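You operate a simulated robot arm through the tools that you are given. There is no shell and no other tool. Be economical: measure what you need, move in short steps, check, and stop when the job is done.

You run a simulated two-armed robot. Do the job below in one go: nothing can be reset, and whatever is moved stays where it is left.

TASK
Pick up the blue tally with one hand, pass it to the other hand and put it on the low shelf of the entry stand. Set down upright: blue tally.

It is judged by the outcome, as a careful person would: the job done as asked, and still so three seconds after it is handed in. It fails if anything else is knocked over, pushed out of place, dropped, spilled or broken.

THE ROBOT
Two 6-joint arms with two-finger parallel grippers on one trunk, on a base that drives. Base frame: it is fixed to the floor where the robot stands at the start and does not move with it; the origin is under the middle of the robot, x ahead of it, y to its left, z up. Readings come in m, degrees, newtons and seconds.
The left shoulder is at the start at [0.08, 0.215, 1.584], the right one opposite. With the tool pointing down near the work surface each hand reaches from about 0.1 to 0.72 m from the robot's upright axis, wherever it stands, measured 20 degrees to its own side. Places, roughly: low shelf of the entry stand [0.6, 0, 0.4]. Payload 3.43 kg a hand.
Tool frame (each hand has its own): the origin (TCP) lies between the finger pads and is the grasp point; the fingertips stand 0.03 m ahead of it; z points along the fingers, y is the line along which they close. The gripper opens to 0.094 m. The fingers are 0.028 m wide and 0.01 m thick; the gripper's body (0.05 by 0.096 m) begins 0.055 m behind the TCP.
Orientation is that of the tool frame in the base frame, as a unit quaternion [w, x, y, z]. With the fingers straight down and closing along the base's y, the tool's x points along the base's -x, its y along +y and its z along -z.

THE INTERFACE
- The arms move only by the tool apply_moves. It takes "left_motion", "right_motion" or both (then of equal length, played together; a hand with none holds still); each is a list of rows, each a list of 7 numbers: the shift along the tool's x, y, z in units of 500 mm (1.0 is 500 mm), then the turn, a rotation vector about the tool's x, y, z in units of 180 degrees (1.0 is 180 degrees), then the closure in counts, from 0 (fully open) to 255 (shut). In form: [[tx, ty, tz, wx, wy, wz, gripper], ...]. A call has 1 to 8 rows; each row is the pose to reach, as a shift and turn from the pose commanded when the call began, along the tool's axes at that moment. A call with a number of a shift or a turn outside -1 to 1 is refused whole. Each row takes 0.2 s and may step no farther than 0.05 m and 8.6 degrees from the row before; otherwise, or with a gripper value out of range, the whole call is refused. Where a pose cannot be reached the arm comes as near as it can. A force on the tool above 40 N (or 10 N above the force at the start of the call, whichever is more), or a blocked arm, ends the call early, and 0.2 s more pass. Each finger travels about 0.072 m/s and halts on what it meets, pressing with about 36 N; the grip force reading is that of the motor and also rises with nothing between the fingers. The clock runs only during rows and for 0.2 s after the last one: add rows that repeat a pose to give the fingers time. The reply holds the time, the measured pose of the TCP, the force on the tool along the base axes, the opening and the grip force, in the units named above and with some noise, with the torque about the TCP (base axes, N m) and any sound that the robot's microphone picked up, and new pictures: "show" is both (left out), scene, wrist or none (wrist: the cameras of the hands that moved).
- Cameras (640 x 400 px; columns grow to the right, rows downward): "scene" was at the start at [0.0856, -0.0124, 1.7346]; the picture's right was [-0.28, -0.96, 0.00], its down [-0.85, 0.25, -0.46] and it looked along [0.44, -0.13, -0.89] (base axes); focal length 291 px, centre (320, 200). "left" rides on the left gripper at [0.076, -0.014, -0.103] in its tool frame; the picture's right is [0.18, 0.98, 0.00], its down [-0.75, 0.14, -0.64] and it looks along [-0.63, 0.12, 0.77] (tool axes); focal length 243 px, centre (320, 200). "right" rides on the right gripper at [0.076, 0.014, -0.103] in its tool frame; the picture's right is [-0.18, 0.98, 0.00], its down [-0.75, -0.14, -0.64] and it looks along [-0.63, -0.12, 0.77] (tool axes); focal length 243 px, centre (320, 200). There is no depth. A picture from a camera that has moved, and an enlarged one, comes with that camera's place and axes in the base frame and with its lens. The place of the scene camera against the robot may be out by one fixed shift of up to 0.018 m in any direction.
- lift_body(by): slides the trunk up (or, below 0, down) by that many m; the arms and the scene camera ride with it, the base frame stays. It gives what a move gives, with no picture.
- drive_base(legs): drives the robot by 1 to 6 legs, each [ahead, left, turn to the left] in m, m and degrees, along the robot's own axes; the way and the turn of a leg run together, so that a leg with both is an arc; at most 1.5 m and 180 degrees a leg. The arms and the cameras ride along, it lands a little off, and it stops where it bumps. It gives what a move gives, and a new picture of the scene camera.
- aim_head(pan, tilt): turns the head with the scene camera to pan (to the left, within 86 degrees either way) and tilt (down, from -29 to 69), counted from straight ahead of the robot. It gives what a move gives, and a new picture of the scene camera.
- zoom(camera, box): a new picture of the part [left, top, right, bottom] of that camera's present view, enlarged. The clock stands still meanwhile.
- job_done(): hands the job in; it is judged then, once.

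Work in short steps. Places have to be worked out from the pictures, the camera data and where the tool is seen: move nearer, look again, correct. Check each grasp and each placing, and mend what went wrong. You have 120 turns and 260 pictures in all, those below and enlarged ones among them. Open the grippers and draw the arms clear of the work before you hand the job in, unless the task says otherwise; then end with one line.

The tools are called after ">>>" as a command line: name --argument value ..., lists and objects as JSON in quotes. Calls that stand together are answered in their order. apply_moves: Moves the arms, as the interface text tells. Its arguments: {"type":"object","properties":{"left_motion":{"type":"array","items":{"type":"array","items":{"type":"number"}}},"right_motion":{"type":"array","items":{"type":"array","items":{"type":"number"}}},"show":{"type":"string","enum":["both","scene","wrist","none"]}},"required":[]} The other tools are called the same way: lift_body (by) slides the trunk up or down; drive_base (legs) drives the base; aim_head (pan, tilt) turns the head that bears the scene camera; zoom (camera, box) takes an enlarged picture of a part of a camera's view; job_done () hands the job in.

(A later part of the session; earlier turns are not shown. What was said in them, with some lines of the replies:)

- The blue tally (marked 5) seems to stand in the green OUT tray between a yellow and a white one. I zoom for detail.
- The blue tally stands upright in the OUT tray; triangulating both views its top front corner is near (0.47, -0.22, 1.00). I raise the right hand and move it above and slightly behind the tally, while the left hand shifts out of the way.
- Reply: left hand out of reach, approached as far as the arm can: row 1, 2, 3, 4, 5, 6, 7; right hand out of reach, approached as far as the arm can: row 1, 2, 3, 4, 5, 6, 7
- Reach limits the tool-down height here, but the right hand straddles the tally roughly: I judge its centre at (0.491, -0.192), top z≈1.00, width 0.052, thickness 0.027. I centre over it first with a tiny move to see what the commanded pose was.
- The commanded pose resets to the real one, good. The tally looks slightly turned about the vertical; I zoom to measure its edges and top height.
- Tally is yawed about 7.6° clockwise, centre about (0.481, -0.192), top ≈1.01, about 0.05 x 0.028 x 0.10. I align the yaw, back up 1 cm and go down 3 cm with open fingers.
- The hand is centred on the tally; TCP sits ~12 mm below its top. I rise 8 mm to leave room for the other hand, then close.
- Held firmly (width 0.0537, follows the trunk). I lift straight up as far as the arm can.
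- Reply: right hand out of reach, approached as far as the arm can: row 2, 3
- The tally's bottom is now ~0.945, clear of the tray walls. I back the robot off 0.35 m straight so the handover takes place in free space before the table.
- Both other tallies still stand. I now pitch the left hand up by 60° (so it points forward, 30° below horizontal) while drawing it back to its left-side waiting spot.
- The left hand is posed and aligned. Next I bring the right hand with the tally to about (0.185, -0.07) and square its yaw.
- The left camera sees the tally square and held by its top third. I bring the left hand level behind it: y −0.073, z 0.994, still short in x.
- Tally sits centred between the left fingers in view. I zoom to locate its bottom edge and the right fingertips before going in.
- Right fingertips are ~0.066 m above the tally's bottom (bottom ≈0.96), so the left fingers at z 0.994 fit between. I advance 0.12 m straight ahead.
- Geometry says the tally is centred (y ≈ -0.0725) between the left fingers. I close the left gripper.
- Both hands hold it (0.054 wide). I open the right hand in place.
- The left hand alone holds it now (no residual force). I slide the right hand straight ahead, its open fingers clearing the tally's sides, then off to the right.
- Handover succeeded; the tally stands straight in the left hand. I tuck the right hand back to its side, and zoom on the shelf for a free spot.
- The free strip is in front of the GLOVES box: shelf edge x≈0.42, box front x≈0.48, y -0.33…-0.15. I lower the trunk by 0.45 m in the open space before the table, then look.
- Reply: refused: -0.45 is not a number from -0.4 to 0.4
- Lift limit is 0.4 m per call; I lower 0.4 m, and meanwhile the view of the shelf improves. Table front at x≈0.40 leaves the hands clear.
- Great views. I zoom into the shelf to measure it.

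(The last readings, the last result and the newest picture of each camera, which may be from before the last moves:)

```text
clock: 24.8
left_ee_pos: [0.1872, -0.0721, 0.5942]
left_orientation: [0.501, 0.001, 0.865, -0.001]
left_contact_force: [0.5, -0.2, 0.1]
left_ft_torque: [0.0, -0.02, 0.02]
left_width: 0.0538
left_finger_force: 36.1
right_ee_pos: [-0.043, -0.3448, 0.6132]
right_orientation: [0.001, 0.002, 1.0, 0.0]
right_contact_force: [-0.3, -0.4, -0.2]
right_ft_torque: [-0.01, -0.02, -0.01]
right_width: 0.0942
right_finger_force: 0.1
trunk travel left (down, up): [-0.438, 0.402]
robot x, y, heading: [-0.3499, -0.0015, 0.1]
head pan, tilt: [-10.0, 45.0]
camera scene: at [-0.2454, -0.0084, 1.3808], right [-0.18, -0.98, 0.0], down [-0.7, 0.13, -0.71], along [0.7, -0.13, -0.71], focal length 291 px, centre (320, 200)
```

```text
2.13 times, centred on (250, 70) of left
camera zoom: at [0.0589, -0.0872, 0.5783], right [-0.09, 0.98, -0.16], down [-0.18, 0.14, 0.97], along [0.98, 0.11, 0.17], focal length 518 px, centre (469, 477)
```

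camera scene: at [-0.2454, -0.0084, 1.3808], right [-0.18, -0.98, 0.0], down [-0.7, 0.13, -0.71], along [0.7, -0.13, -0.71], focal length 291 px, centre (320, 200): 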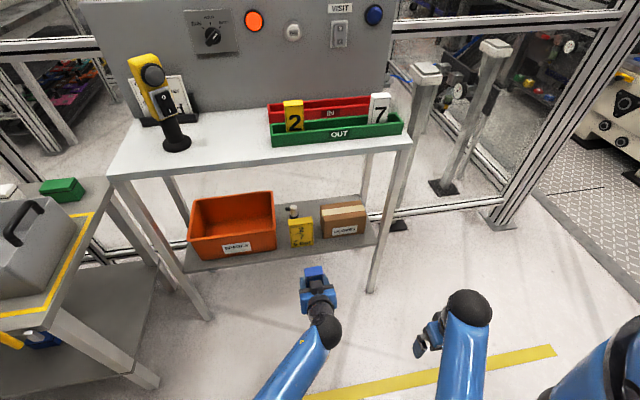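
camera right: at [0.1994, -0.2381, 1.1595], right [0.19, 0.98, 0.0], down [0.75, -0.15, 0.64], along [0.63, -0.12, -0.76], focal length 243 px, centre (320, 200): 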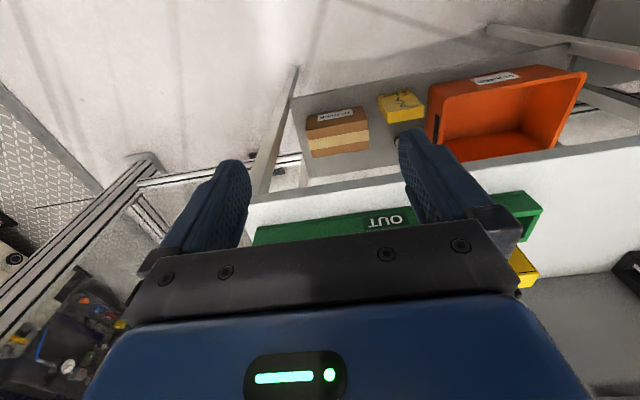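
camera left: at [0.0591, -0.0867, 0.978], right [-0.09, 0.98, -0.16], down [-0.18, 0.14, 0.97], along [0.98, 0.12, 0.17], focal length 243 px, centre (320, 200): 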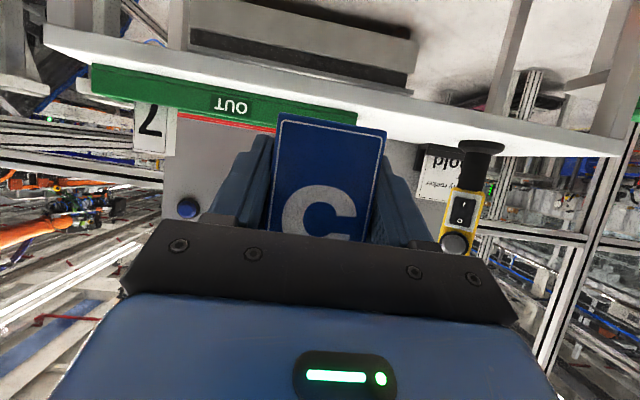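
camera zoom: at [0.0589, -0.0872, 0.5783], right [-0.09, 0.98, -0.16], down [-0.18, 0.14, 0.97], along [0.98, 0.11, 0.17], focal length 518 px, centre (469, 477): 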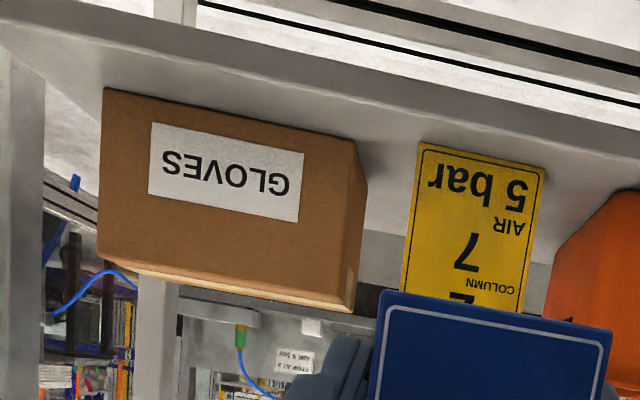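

From both views: shelf top z≈0.417, front edge x≈0.422, GLOVES front x≈0.479 spanning y -0.33…-0.16. I'll set the tally before it at y≈-0.245. First drive right 0.17 and ahead 0.17, stopping short of the shelf.

>>> drive_base --legs '[[0, -0.172, 0], [0.165, 0, 0]]'

>>> lift_body --by -0.11

>>> zoom --camera "left" --box '[0, 0, 640, 400]'

>>> aim_head --pan -5 --tilt 52

```text
clock: 27.3
left_ee_pos: [0.3502, -0.2446, 0.5929]
left_orientation: [0.502, 0.002, 0.865, -0.001]
left_contact_force: [-0.1, -0.4, -1.7]
left_ft_torque: [0.02, -0.02, 0.0]
left_width: 0.0539
left_finger_force: 36.3
right_ee_pos: [0.1194, -0.5149, 0.6133]
right_orientation: [0.001, 0.003, 1.0, 0.0]
right_contact_force: [0.4, 1.0, 0.8]
right_ft_torque: [-0.03, 0.03, 0.0]
right_width: 0.0943
right_finger_force: 0.0
trunk travel left (down, up): [-0.438, 0.402]
robot x, y, heading: [-0.1825, -0.1726, -0.4]
head pan, tilt: [-10.0, 45.0]
camera scene: at [-0.0819, -0.1789, 1.3809], right [-0.18, -0.98, 0.0], down [-0.7, 0.13, -0.71], along [0.7, -0.13, -0.71], focal length 291 px, centre (320, 200)
```

scene: 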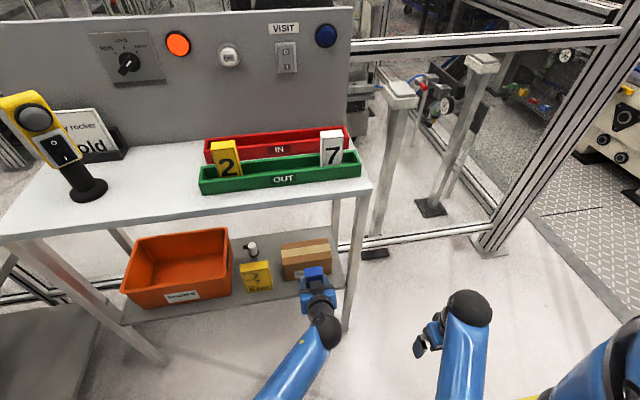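

```text
clock: 28.7
left_ee_pos: [0.3494, -0.2439, 0.4844]
left_orientation: [0.501, 0.001, 0.865, -0.001]
left_contact_force: [0.1, 0.4, 0.2]
left_ft_torque: [0.0, 0.01, 0.0]
left_width: 0.0536
left_finger_force: 36.1
right_ee_pos: [0.12, -0.5164, 0.5031]
right_orientation: [0.002, 0.004, 1.0, 0.0]
right_contact_force: [-0.7, -0.4, 0.2]
right_ft_torque: [-0.01, 0.0, 0.02]
right_width: 0.0939
right_finger_force: 0.0
trunk travel left (down, up): [-0.328, 0.512]
robot x, y, heading: [-0.1872, -0.1702, -0.2]
head pan, tilt: [-10.0, 45.0]
```

```text
1.00 times, centred on (320, 200) of left (not enlarged: the box is as wide or as high as the picture)
camera zoom: at [0.2218, -0.2582, 0.4683], right [-0.09, 0.98, -0.16], down [-0.18, 0.14, 0.97], along [0.98, 0.11, 0.17], focal length 243 px, centre (320, 200)
```

zoom: 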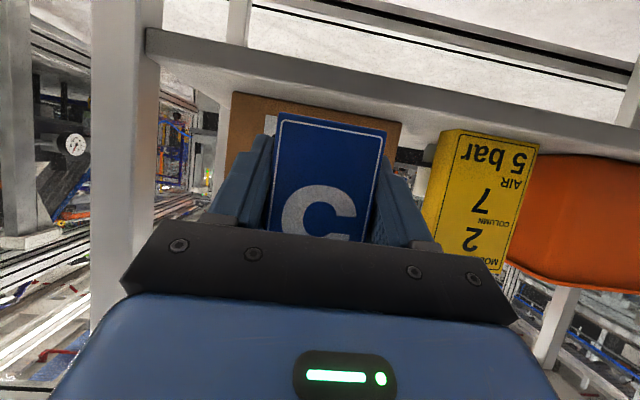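

```text
clock: 29.4
left_ee_pos: [0.3504, -0.2442, 0.4851]
left_orientation: [0.501, 0.002, 0.865, -0.002]
left_contact_force: [0.9, -0.3, 0.8]
left_ft_torque: [0.0, -0.01, 0.04]
left_width: 0.0538
left_finger_force: 36.5
right_ee_pos: [0.1197, -0.5151, 0.5033]
right_orientation: [0.002, 0.003, 1.0, -0.001]
right_contact_force: [0.4, 0.7, 0.4]
right_ft_torque: [0.0, 0.0, 0.0]
right_width: 0.094
right_finger_force: 0.0
trunk travel left (down, up): [-0.328, 0.512]
robot x, y, heading: [-0.1874, -0.1677, -0.3]
head pan, tilt: [-5.0, 52.0]
camera scene: at [-0.0875, -0.1714, 1.2613], right [-0.09, -1.0, 0.0], down [-0.78, 0.07, -0.62], along [0.61, -0.06, -0.79], focal length 291 px, centre (320, 200)
```

scene: 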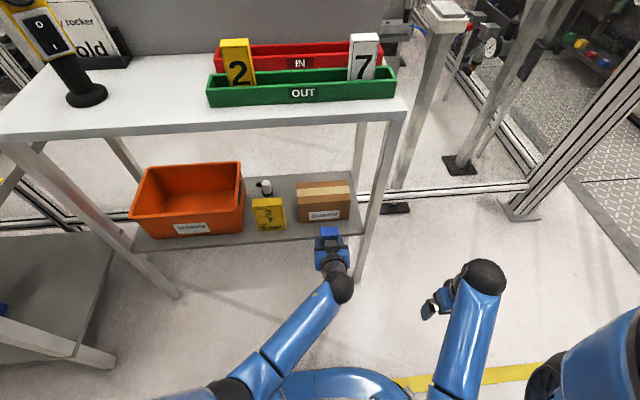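

Nice alignment. I zoom both cameras to measure the tally against the shelf edge and box.

>>> zoom --camera "scene" --box '[260, 170, 390, 260]'

>>> zoom --camera "left" --box '[180, 60, 480, 200]'

```text
4.44 times, centred on (325, 215) of scene
camera zoom: at [-0.0875, -0.1714, 1.2613], right [-0.09, -1.0, 0.0], down [-0.78, 0.07, -0.62], along [0.61, -0.06, -0.79], focal length 1295 px, centre (298, 133)
```

zoom: 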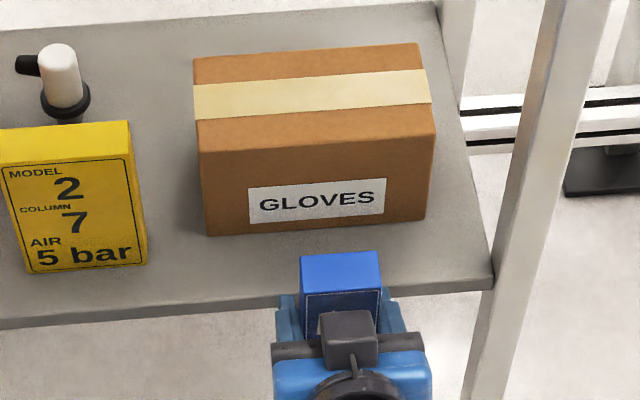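

```text
2.13 times, centred on (330, 130) of left
camera zoom: at [0.2218, -0.2582, 0.4682], right [-0.09, 0.98, -0.16], down [-0.18, 0.14, 0.97], along [0.98, 0.11, 0.17], focal length 518 px, centre (299, 349)
```

zoom: 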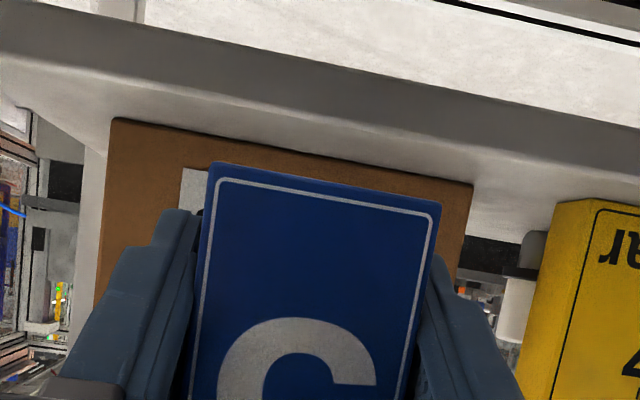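

All consistent: tally needs to go ~0.09 m forward (centre x≈0.441), fingertips then stay ~8 mm off the box. I advance 0.08 m at this height (3 cm above the shelf) and check.

>>> apply_moves --left_motion '[[-0.02, 0, 0.0346, 0, 0, 0, 255], [-0.04, 0, 0.0693, 0, 0, 0, 255], [-0.06, 0, 0.104, 0, 0, 0, 255], [-0.08, 0, 0.1386, 0, 0, 0, 255], [-0.08, 0, 0.1386, 0, 0, 0, 255]]' --show "wrist"

>>> zoom --camera "scene" --box '[260, 170, 390, 260]'

```text
clock: 30.6
left_ee_pos: [0.43, -0.2454, 0.4845]
left_orientation: [0.502, 0.003, 0.865, -0.002]
left_contact_force: [0.6, -0.8, 1.2]
left_ft_torque: [0.03, -0.02, 0.04]
left_width: 0.0537
left_finger_force: 36.0
right_ee_pos: [0.1195, -0.5161, 0.5025]
right_orientation: [0.002, 0.003, 1.0, 0.0]
right_contact_force: [0.8, -0.3, 1.1]
right_ft_torque: [-0.02, -0.01, 0.0]
right_width: 0.0939
right_finger_force: 0.2
trunk travel left (down, up): [-0.328, 0.512]
robot x, y, heading: [-0.1842, -0.1752, -0.2]
head pan, tilt: [-5.0, 52.0]
camera left: at [0.3012, -0.2589, 0.468], right [-0.09, 0.98, -0.16], down [-0.18, 0.14, 0.97], along [0.98, 0.11, 0.17], focal length 243 px, centre (320, 200)
```

left: 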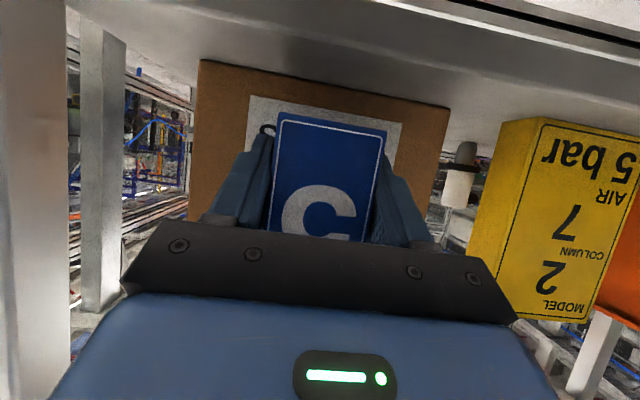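

```text
4.44 times, centred on (325, 215) of scene
camera zoom: at [-0.0877, -0.1712, 1.2613], right [-0.09, -1.0, 0.0], down [-0.78, 0.07, -0.62], along [0.61, -0.06, -0.79], focal length 1295 px, centre (298, 133)
```

zoom: 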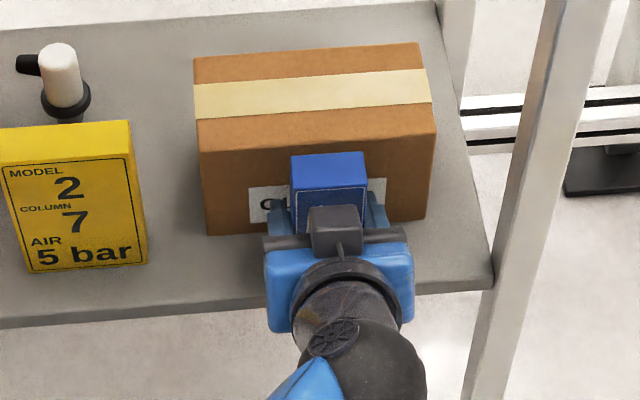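

Tally now centred ~0.43, needing ~1.1 cm more. I move forward 1.1 cm and then down 3 cm, leaving a few millimetres.

>>> apply_moves --left_motion '[[-0.0115, 0, 0.0199, 0, 0, 0, 255], [0.0058, 0, 0.0299, 0, 0, 0, 255], [0.0231, 0, 0.0399, 0, 0, 0, 255], [0.0405, 0, 0.0499, 0, 0, 0, 255], [0.0405, 0, 0.0499, 0, 0, 0, 255]]' --show "wrist"

>>> zoom --camera "scene" --box '[260, 170, 390, 260]'

>>> zoom --camera "left" --box '[180, 20, 480, 160]'

```text
clock: 31.8
left_ee_pos: [0.442, -0.2456, 0.4531]
left_orientation: [0.501, 0.002, 0.865, -0.002]
left_contact_force: [0.4, 0.2, 0.1]
left_ft_torque: [-0.02, 0.03, 0.0]
left_width: 0.0536
left_finger_force: 35.4
right_ee_pos: [0.1206, -0.5169, 0.5036]
right_orientation: [0.002, 0.004, 1.0, 0.0]
right_contact_force: [-0.4, -0.2, -0.5]
right_ft_torque: [0.01, 0.04, -0.01]
right_width: 0.0942
right_finger_force: 0.1
trunk travel left (down, up): [-0.328, 0.512]
robot x, y, heading: [-0.188, -0.1678, -0.3]
head pan, tilt: [-5.0, 52.0]
camera left: at [0.3128, -0.2594, 0.4378], right [-0.09, 0.98, -0.16], down [-0.18, 0.14, 0.97], along [0.98, 0.11, 0.17], focal length 243 px, centre (320, 200)
```

left: 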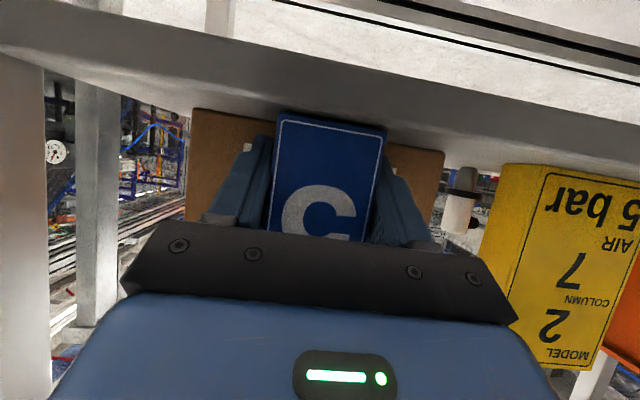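

```text
4.44 times, centred on (325, 215) of scene
camera zoom: at [-0.0875, -0.1713, 1.2613], right [-0.09, -1.0, 0.0], down [-0.78, 0.07, -0.62], along [0.61, -0.06, -0.79], focal length 1295 px, centre (298, 133)
```

zoom: 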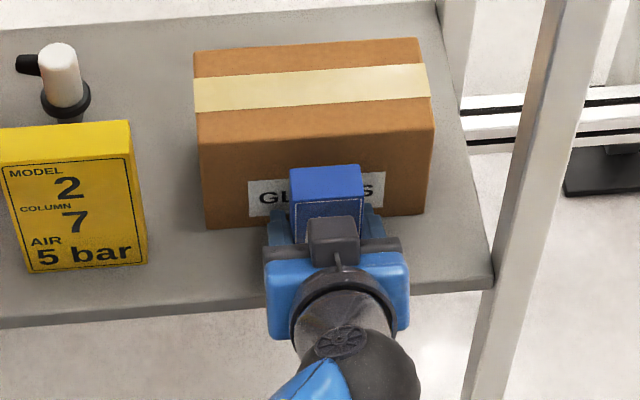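

```text
2.13 times, centred on (330, 90) of left
camera zoom: at [0.3128, -0.2594, 0.4378], right [-0.09, 0.98, -0.16], down [-0.18, 0.14, 0.97], along [0.98, 0.11, 0.17], focal length 518 px, centre (299, 435)
```

zoom: 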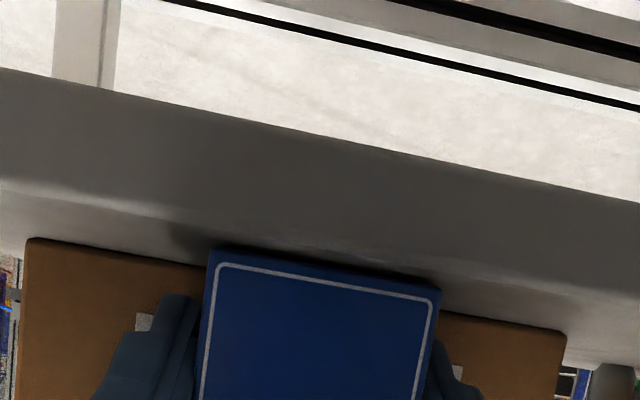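

The fingertips just nudged the GLOVES box back by ~4 mm, so I go no further. The tally is over the shelf, bottom ~5 mm above it; I back off 1 mm and lower gently watching the force.

>>> apply_moves --left_motion '[[0.0046, 0, 0.0003, 0, 0, 0, 255], [0.0075, 0, 0.0023, 0, 0, 0, 255], [0.0097, 0, 0.0033, 0, 0, 0, 255], [0.0097, 0, 0.0033, 0, 0, 0, 255]]' --show "wrist"

>>> zoom --camera "left" --box '[180, 20, 480, 160]'

```text
clock: 32.8
left_ee_pos: [0.4414, -0.2454, 0.4519]
left_orientation: [0.504, 0.001, 0.864, -0.002]
left_contact_force: [-1.8, 2.3, 18.7]
left_ft_torque: [0.23, 0.38, -0.05]
left_width: 0.0538
left_finger_force: 35.6
right_ee_pos: [0.1181, -0.516, 0.5049]
right_orientation: [0.003, 0.003, 1.0, 0.0]
right_contact_force: [0.5, -0.2, 0.0]
right_ft_torque: [0.0, -0.01, -0.03]
right_width: 0.0938
right_finger_force: 0.1
trunk travel left (down, up): [-0.328, 0.512]
robot x, y, heading: [-0.181, -0.171, -0.3]
head pan, tilt: [-5.0, 52.0]
camera left: at [0.3126, -0.2595, 0.4358], right [-0.08, 0.98, -0.16], down [-0.19, 0.15, 0.97], along [0.98, 0.11, 0.17], focal length 243 px, centre (320, 200)
```

left: 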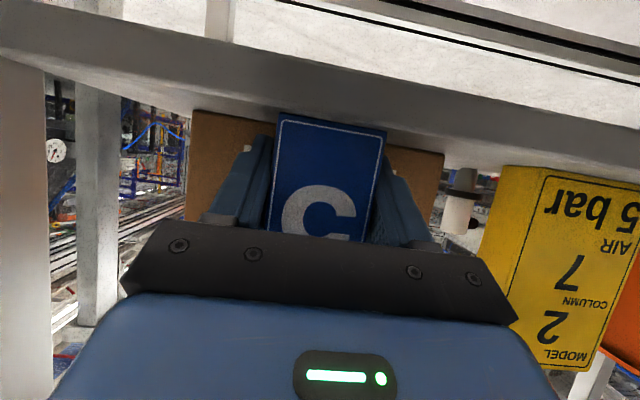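

```text
2.13 times, centred on (330, 90) of left
camera zoom: at [0.3126, -0.2595, 0.4358], right [-0.08, 0.98, -0.16], down [-0.19, 0.15, 0.97], along [0.98, 0.11, 0.17], focal length 518 px, centre (299, 435)
```

zoom: 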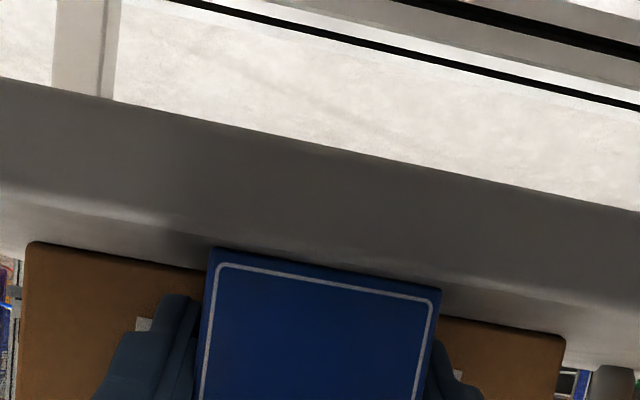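

The tally touches the shelf along its front edge (18.7 N, torque agrees with contact there). I ease up 3 mm of command to relieve the force, before opening.

>>> apply_moves --left_motion '[[-0.0026, 0, -0.0015, 0, 0, 0, 255], [-0.0048, 0, -0.0028, 0, 0, 0, 255], [-0.0048, 0, -0.0028, 0, 0, 0, 255]]' --show "none"

```text
clock: 33.6
left_ee_pos: [0.4402, -0.2444, 0.4523]
left_orientation: [0.502, 0.003, 0.865, -0.003]
left_contact_force: [2.0, -2.0, 8.7]
left_ft_torque: [0.01, 0.09, 0.04]
left_width: 0.0538
left_finger_force: 35.6
right_ee_pos: [0.1196, -0.5166, 0.5022]
right_orientation: [0.003, 0.004, 1.0, 0.0]
right_contact_force: [0.0, 0.2, -0.3]
right_ft_torque: [0.04, 0.01, 0.01]
right_width: 0.0939
right_finger_force: 0.1
trunk travel left (down, up): [-0.328, 0.512]
robot x, y, heading: [-0.1834, -0.165, -0.1]
head pan, tilt: [-5.0, 52.0]
```

Light contact now (≈9 N upward, centred). I open the left fingers in place.

>>> apply_moves --left_motion '[[0, 0, 0, 0, 0, 0, 120], [0, 0, 0, 0, 0, 0, 80], [0, 0, 0, 0, 0, 0, 40], [0, 0, 0, 0, 0, 0, 0], [0, 0, 0, 0, 0, 0, 0]]' --show "wrist"

>>> zoom --camera "scene" --box '[260, 170, 390, 260]'

```text
clock: 34.8
left_ee_pos: [0.4415, -0.2442, 0.451]
left_orientation: [0.502, 0.003, 0.865, -0.002]
left_contact_force: [0.9, 0.0, 0.5]
left_ft_torque: [-0.01, 0.01, -0.02]
left_width: 0.094
left_finger_force: 0.0
right_ee_pos: [0.1195, -0.5154, 0.5038]
right_orientation: [0.002, 0.004, 1.0, 0.0]
right_contact_force: [-1.2, 0.4, -0.6]
right_ft_torque: [0.02, 0.01, -0.01]
right_width: 0.094
right_finger_force: 0.0
trunk travel left (down, up): [-0.328, 0.512]
robot x, y, heading: [-0.1876, -0.1721, -0.1]
head pan, tilt: [-5.0, 52.0]
camera left: at [0.312, -0.2587, 0.4358], right [-0.09, 0.98, -0.16], down [-0.18, 0.14, 0.97], along [0.98, 0.11, 0.17], focal length 243 px, centre (320, 200)
```

left: 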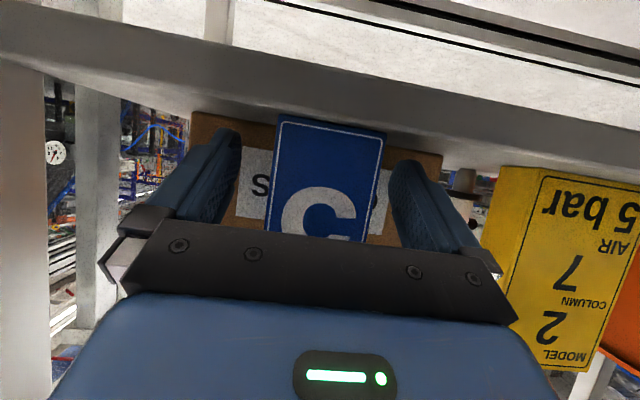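

```text
4.44 times, centred on (325, 215) of scene
camera zoom: at [-0.0876, -0.1713, 1.2613], right [-0.09, -1.0, 0.0], down [-0.78, 0.07, -0.62], along [0.61, -0.06, -0.79], focal length 1295 px, centre (298, 133)
```

zoom: 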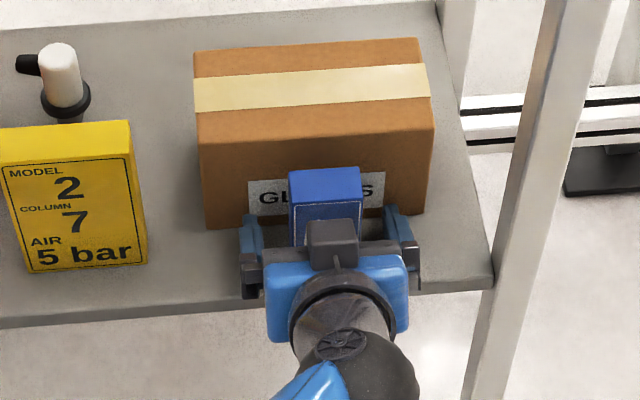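

Released; the tally stands by itself. I withdraw the left hand straight back, horizontally.

>>> apply_moves --left_motion '[[0.015, 0, -0.026, 0, 0, 0, 0], [0.04, 0, -0.0693, 0, 0, 0, 0], [0.065, 0, -0.1126, 0, 0, 0, 0], [0.095, 0, -0.1645, 0, 0, 0, 0], [0.125, 0, -0.2165, 0, 0, 0, 0], [0.155, 0, -0.2685, 0, 0, 0, 0], [0.185, 0, -0.3204, 0, 0, 0, 0]]' --show "both"

>>> zoom --camera "scene" --box '[260, 170, 390, 260]'

>>> zoom --camera "left" --box '[120, 0, 440, 200]'

```text
clock: 36.4
left_ee_pos: [0.255, -0.2418, 0.4515]
left_orientation: [0.502, 0.002, 0.865, -0.002]
left_contact_force: [0.7, -0.6, -0.4]
left_ft_torque: [0.0, 0.01, -0.01]
left_width: 0.0939
left_finger_force: 0.0
right_ee_pos: [0.1193, -0.5163, 0.5028]
right_orientation: [0.002, 0.003, 1.0, 0.001]
right_contact_force: [0.3, -0.1, 0.1]
right_ft_torque: [-0.03, 0.01, 0.02]
right_width: 0.0939
right_finger_force: 0.1
trunk travel left (down, up): [-0.328, 0.512]
robot x, y, heading: [-0.1881, -0.1701, -0.4]
head pan, tilt: [-5.0, 52.0]
camera scene: at [-0.088, -0.1711, 1.2613], right [-0.09, -1.0, 0.0], down [-0.78, 0.07, -0.62], along [0.61, -0.06, -0.79], focal length 291 px, centre (320, 200)
camera left: at [0.1262, -0.2567, 0.4361], right [-0.09, 0.98, -0.16], down [-0.18, 0.14, 0.97], along [0.98, 0.11, 0.17], focal length 243 px, centre (320, 200)
```

scene: 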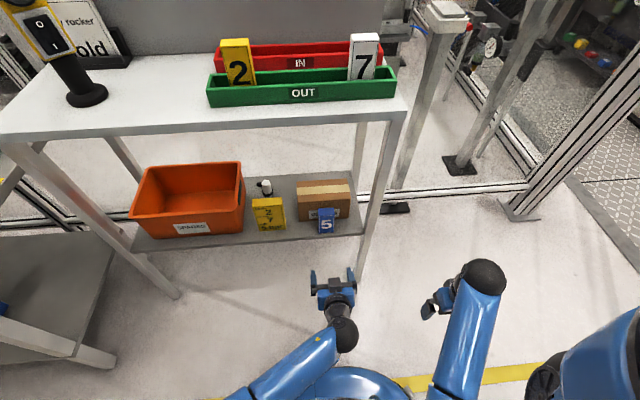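
left: 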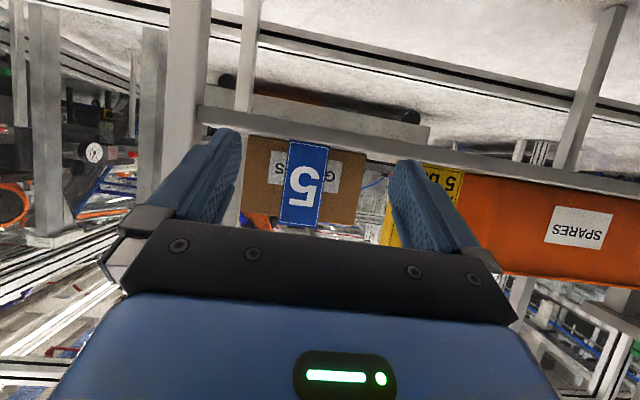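

```text
4.44 times, centred on (325, 215) of scene
camera zoom: at [-0.088, -0.1711, 1.2613], right [-0.09, -1.0, 0.0], down [-0.78, 0.07, -0.62], along [0.61, -0.06, -0.79], focal length 1295 px, centre (298, 133)
```

zoom: 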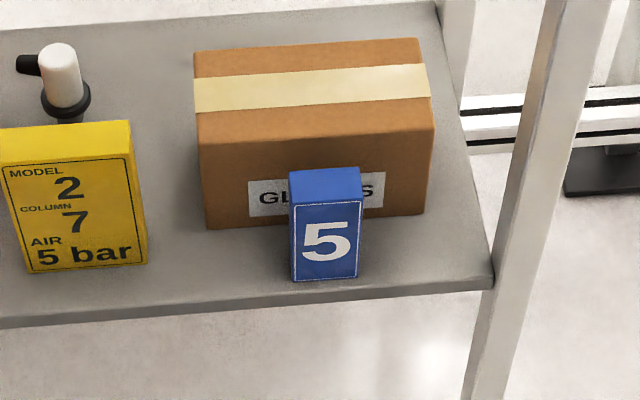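

```text
2.00 times, centred on (280, 100) of left
camera zoom: at [0.1262, -0.2567, 0.4361], right [-0.09, 0.98, -0.16], down [-0.18, 0.14, 0.97], along [0.98, 0.11, 0.17], focal length 485 px, centre (400, 400)
```

zoom: 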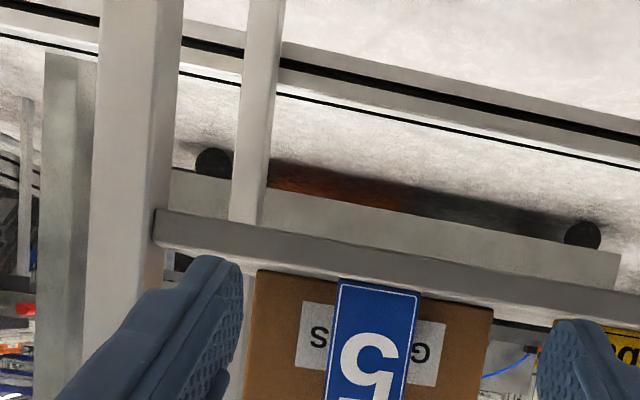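

The blue tally stands upright fully on the low shelf, everything else standing. I back the robot off a little so both arms are well clear.

>>> drive_base --legs '[[-0.15, 0, 0]]'

```text
clock: 37.8
left_ee_pos: [0.1027, -0.2427, 0.4518]
left_orientation: [0.501, 0.002, 0.865, -0.001]
left_contact_force: [-0.4, 0.1, -0.1]
left_ft_torque: [-0.04, -0.01, -0.02]
left_width: 0.0938
left_finger_force: 0.0
right_ee_pos: [-0.0337, -0.5167, 0.503]
right_orientation: [0.003, 0.004, 1.0, 0.0]
right_contact_force: [-1.0, -0.4, 1.0]
right_ft_torque: [0.01, 0.01, -0.01]
right_width: 0.094
right_finger_force: 0.1
trunk travel left (down, up): [-0.328, 0.512]
robot x, y, heading: [-0.3394, -0.1673, -0.5]
head pan, tilt: [-5.0, 52.0]
camera scene: at [-0.2414, -0.1705, 1.2614], right [-0.09, -1.0, 0.0], down [-0.78, 0.07, -0.62], along [0.61, -0.06, -0.79], focal length 291 px, centre (320, 200)
```

scene: 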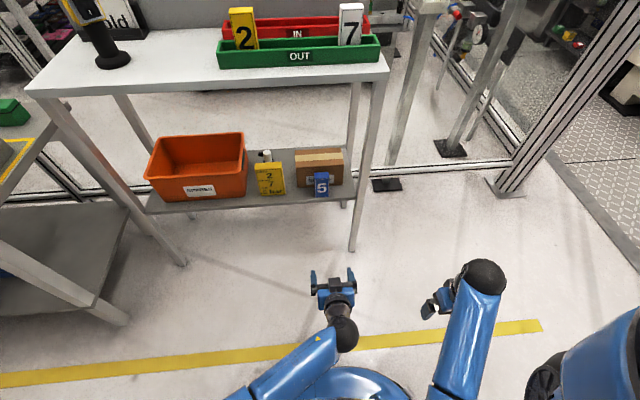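

The tally stands on the shelf, the grippers are open and the arms are clear, so I hand the job in.

>>> job_done

```text
The job is handed in.
```

The blue tally went from the right hand to the left and now stands upright on the low shelf, in front of the GLOVES box. While I was placing it, the left fingertips pushed that box back about 4 mm, and I left it there; nothing else was disturbed.
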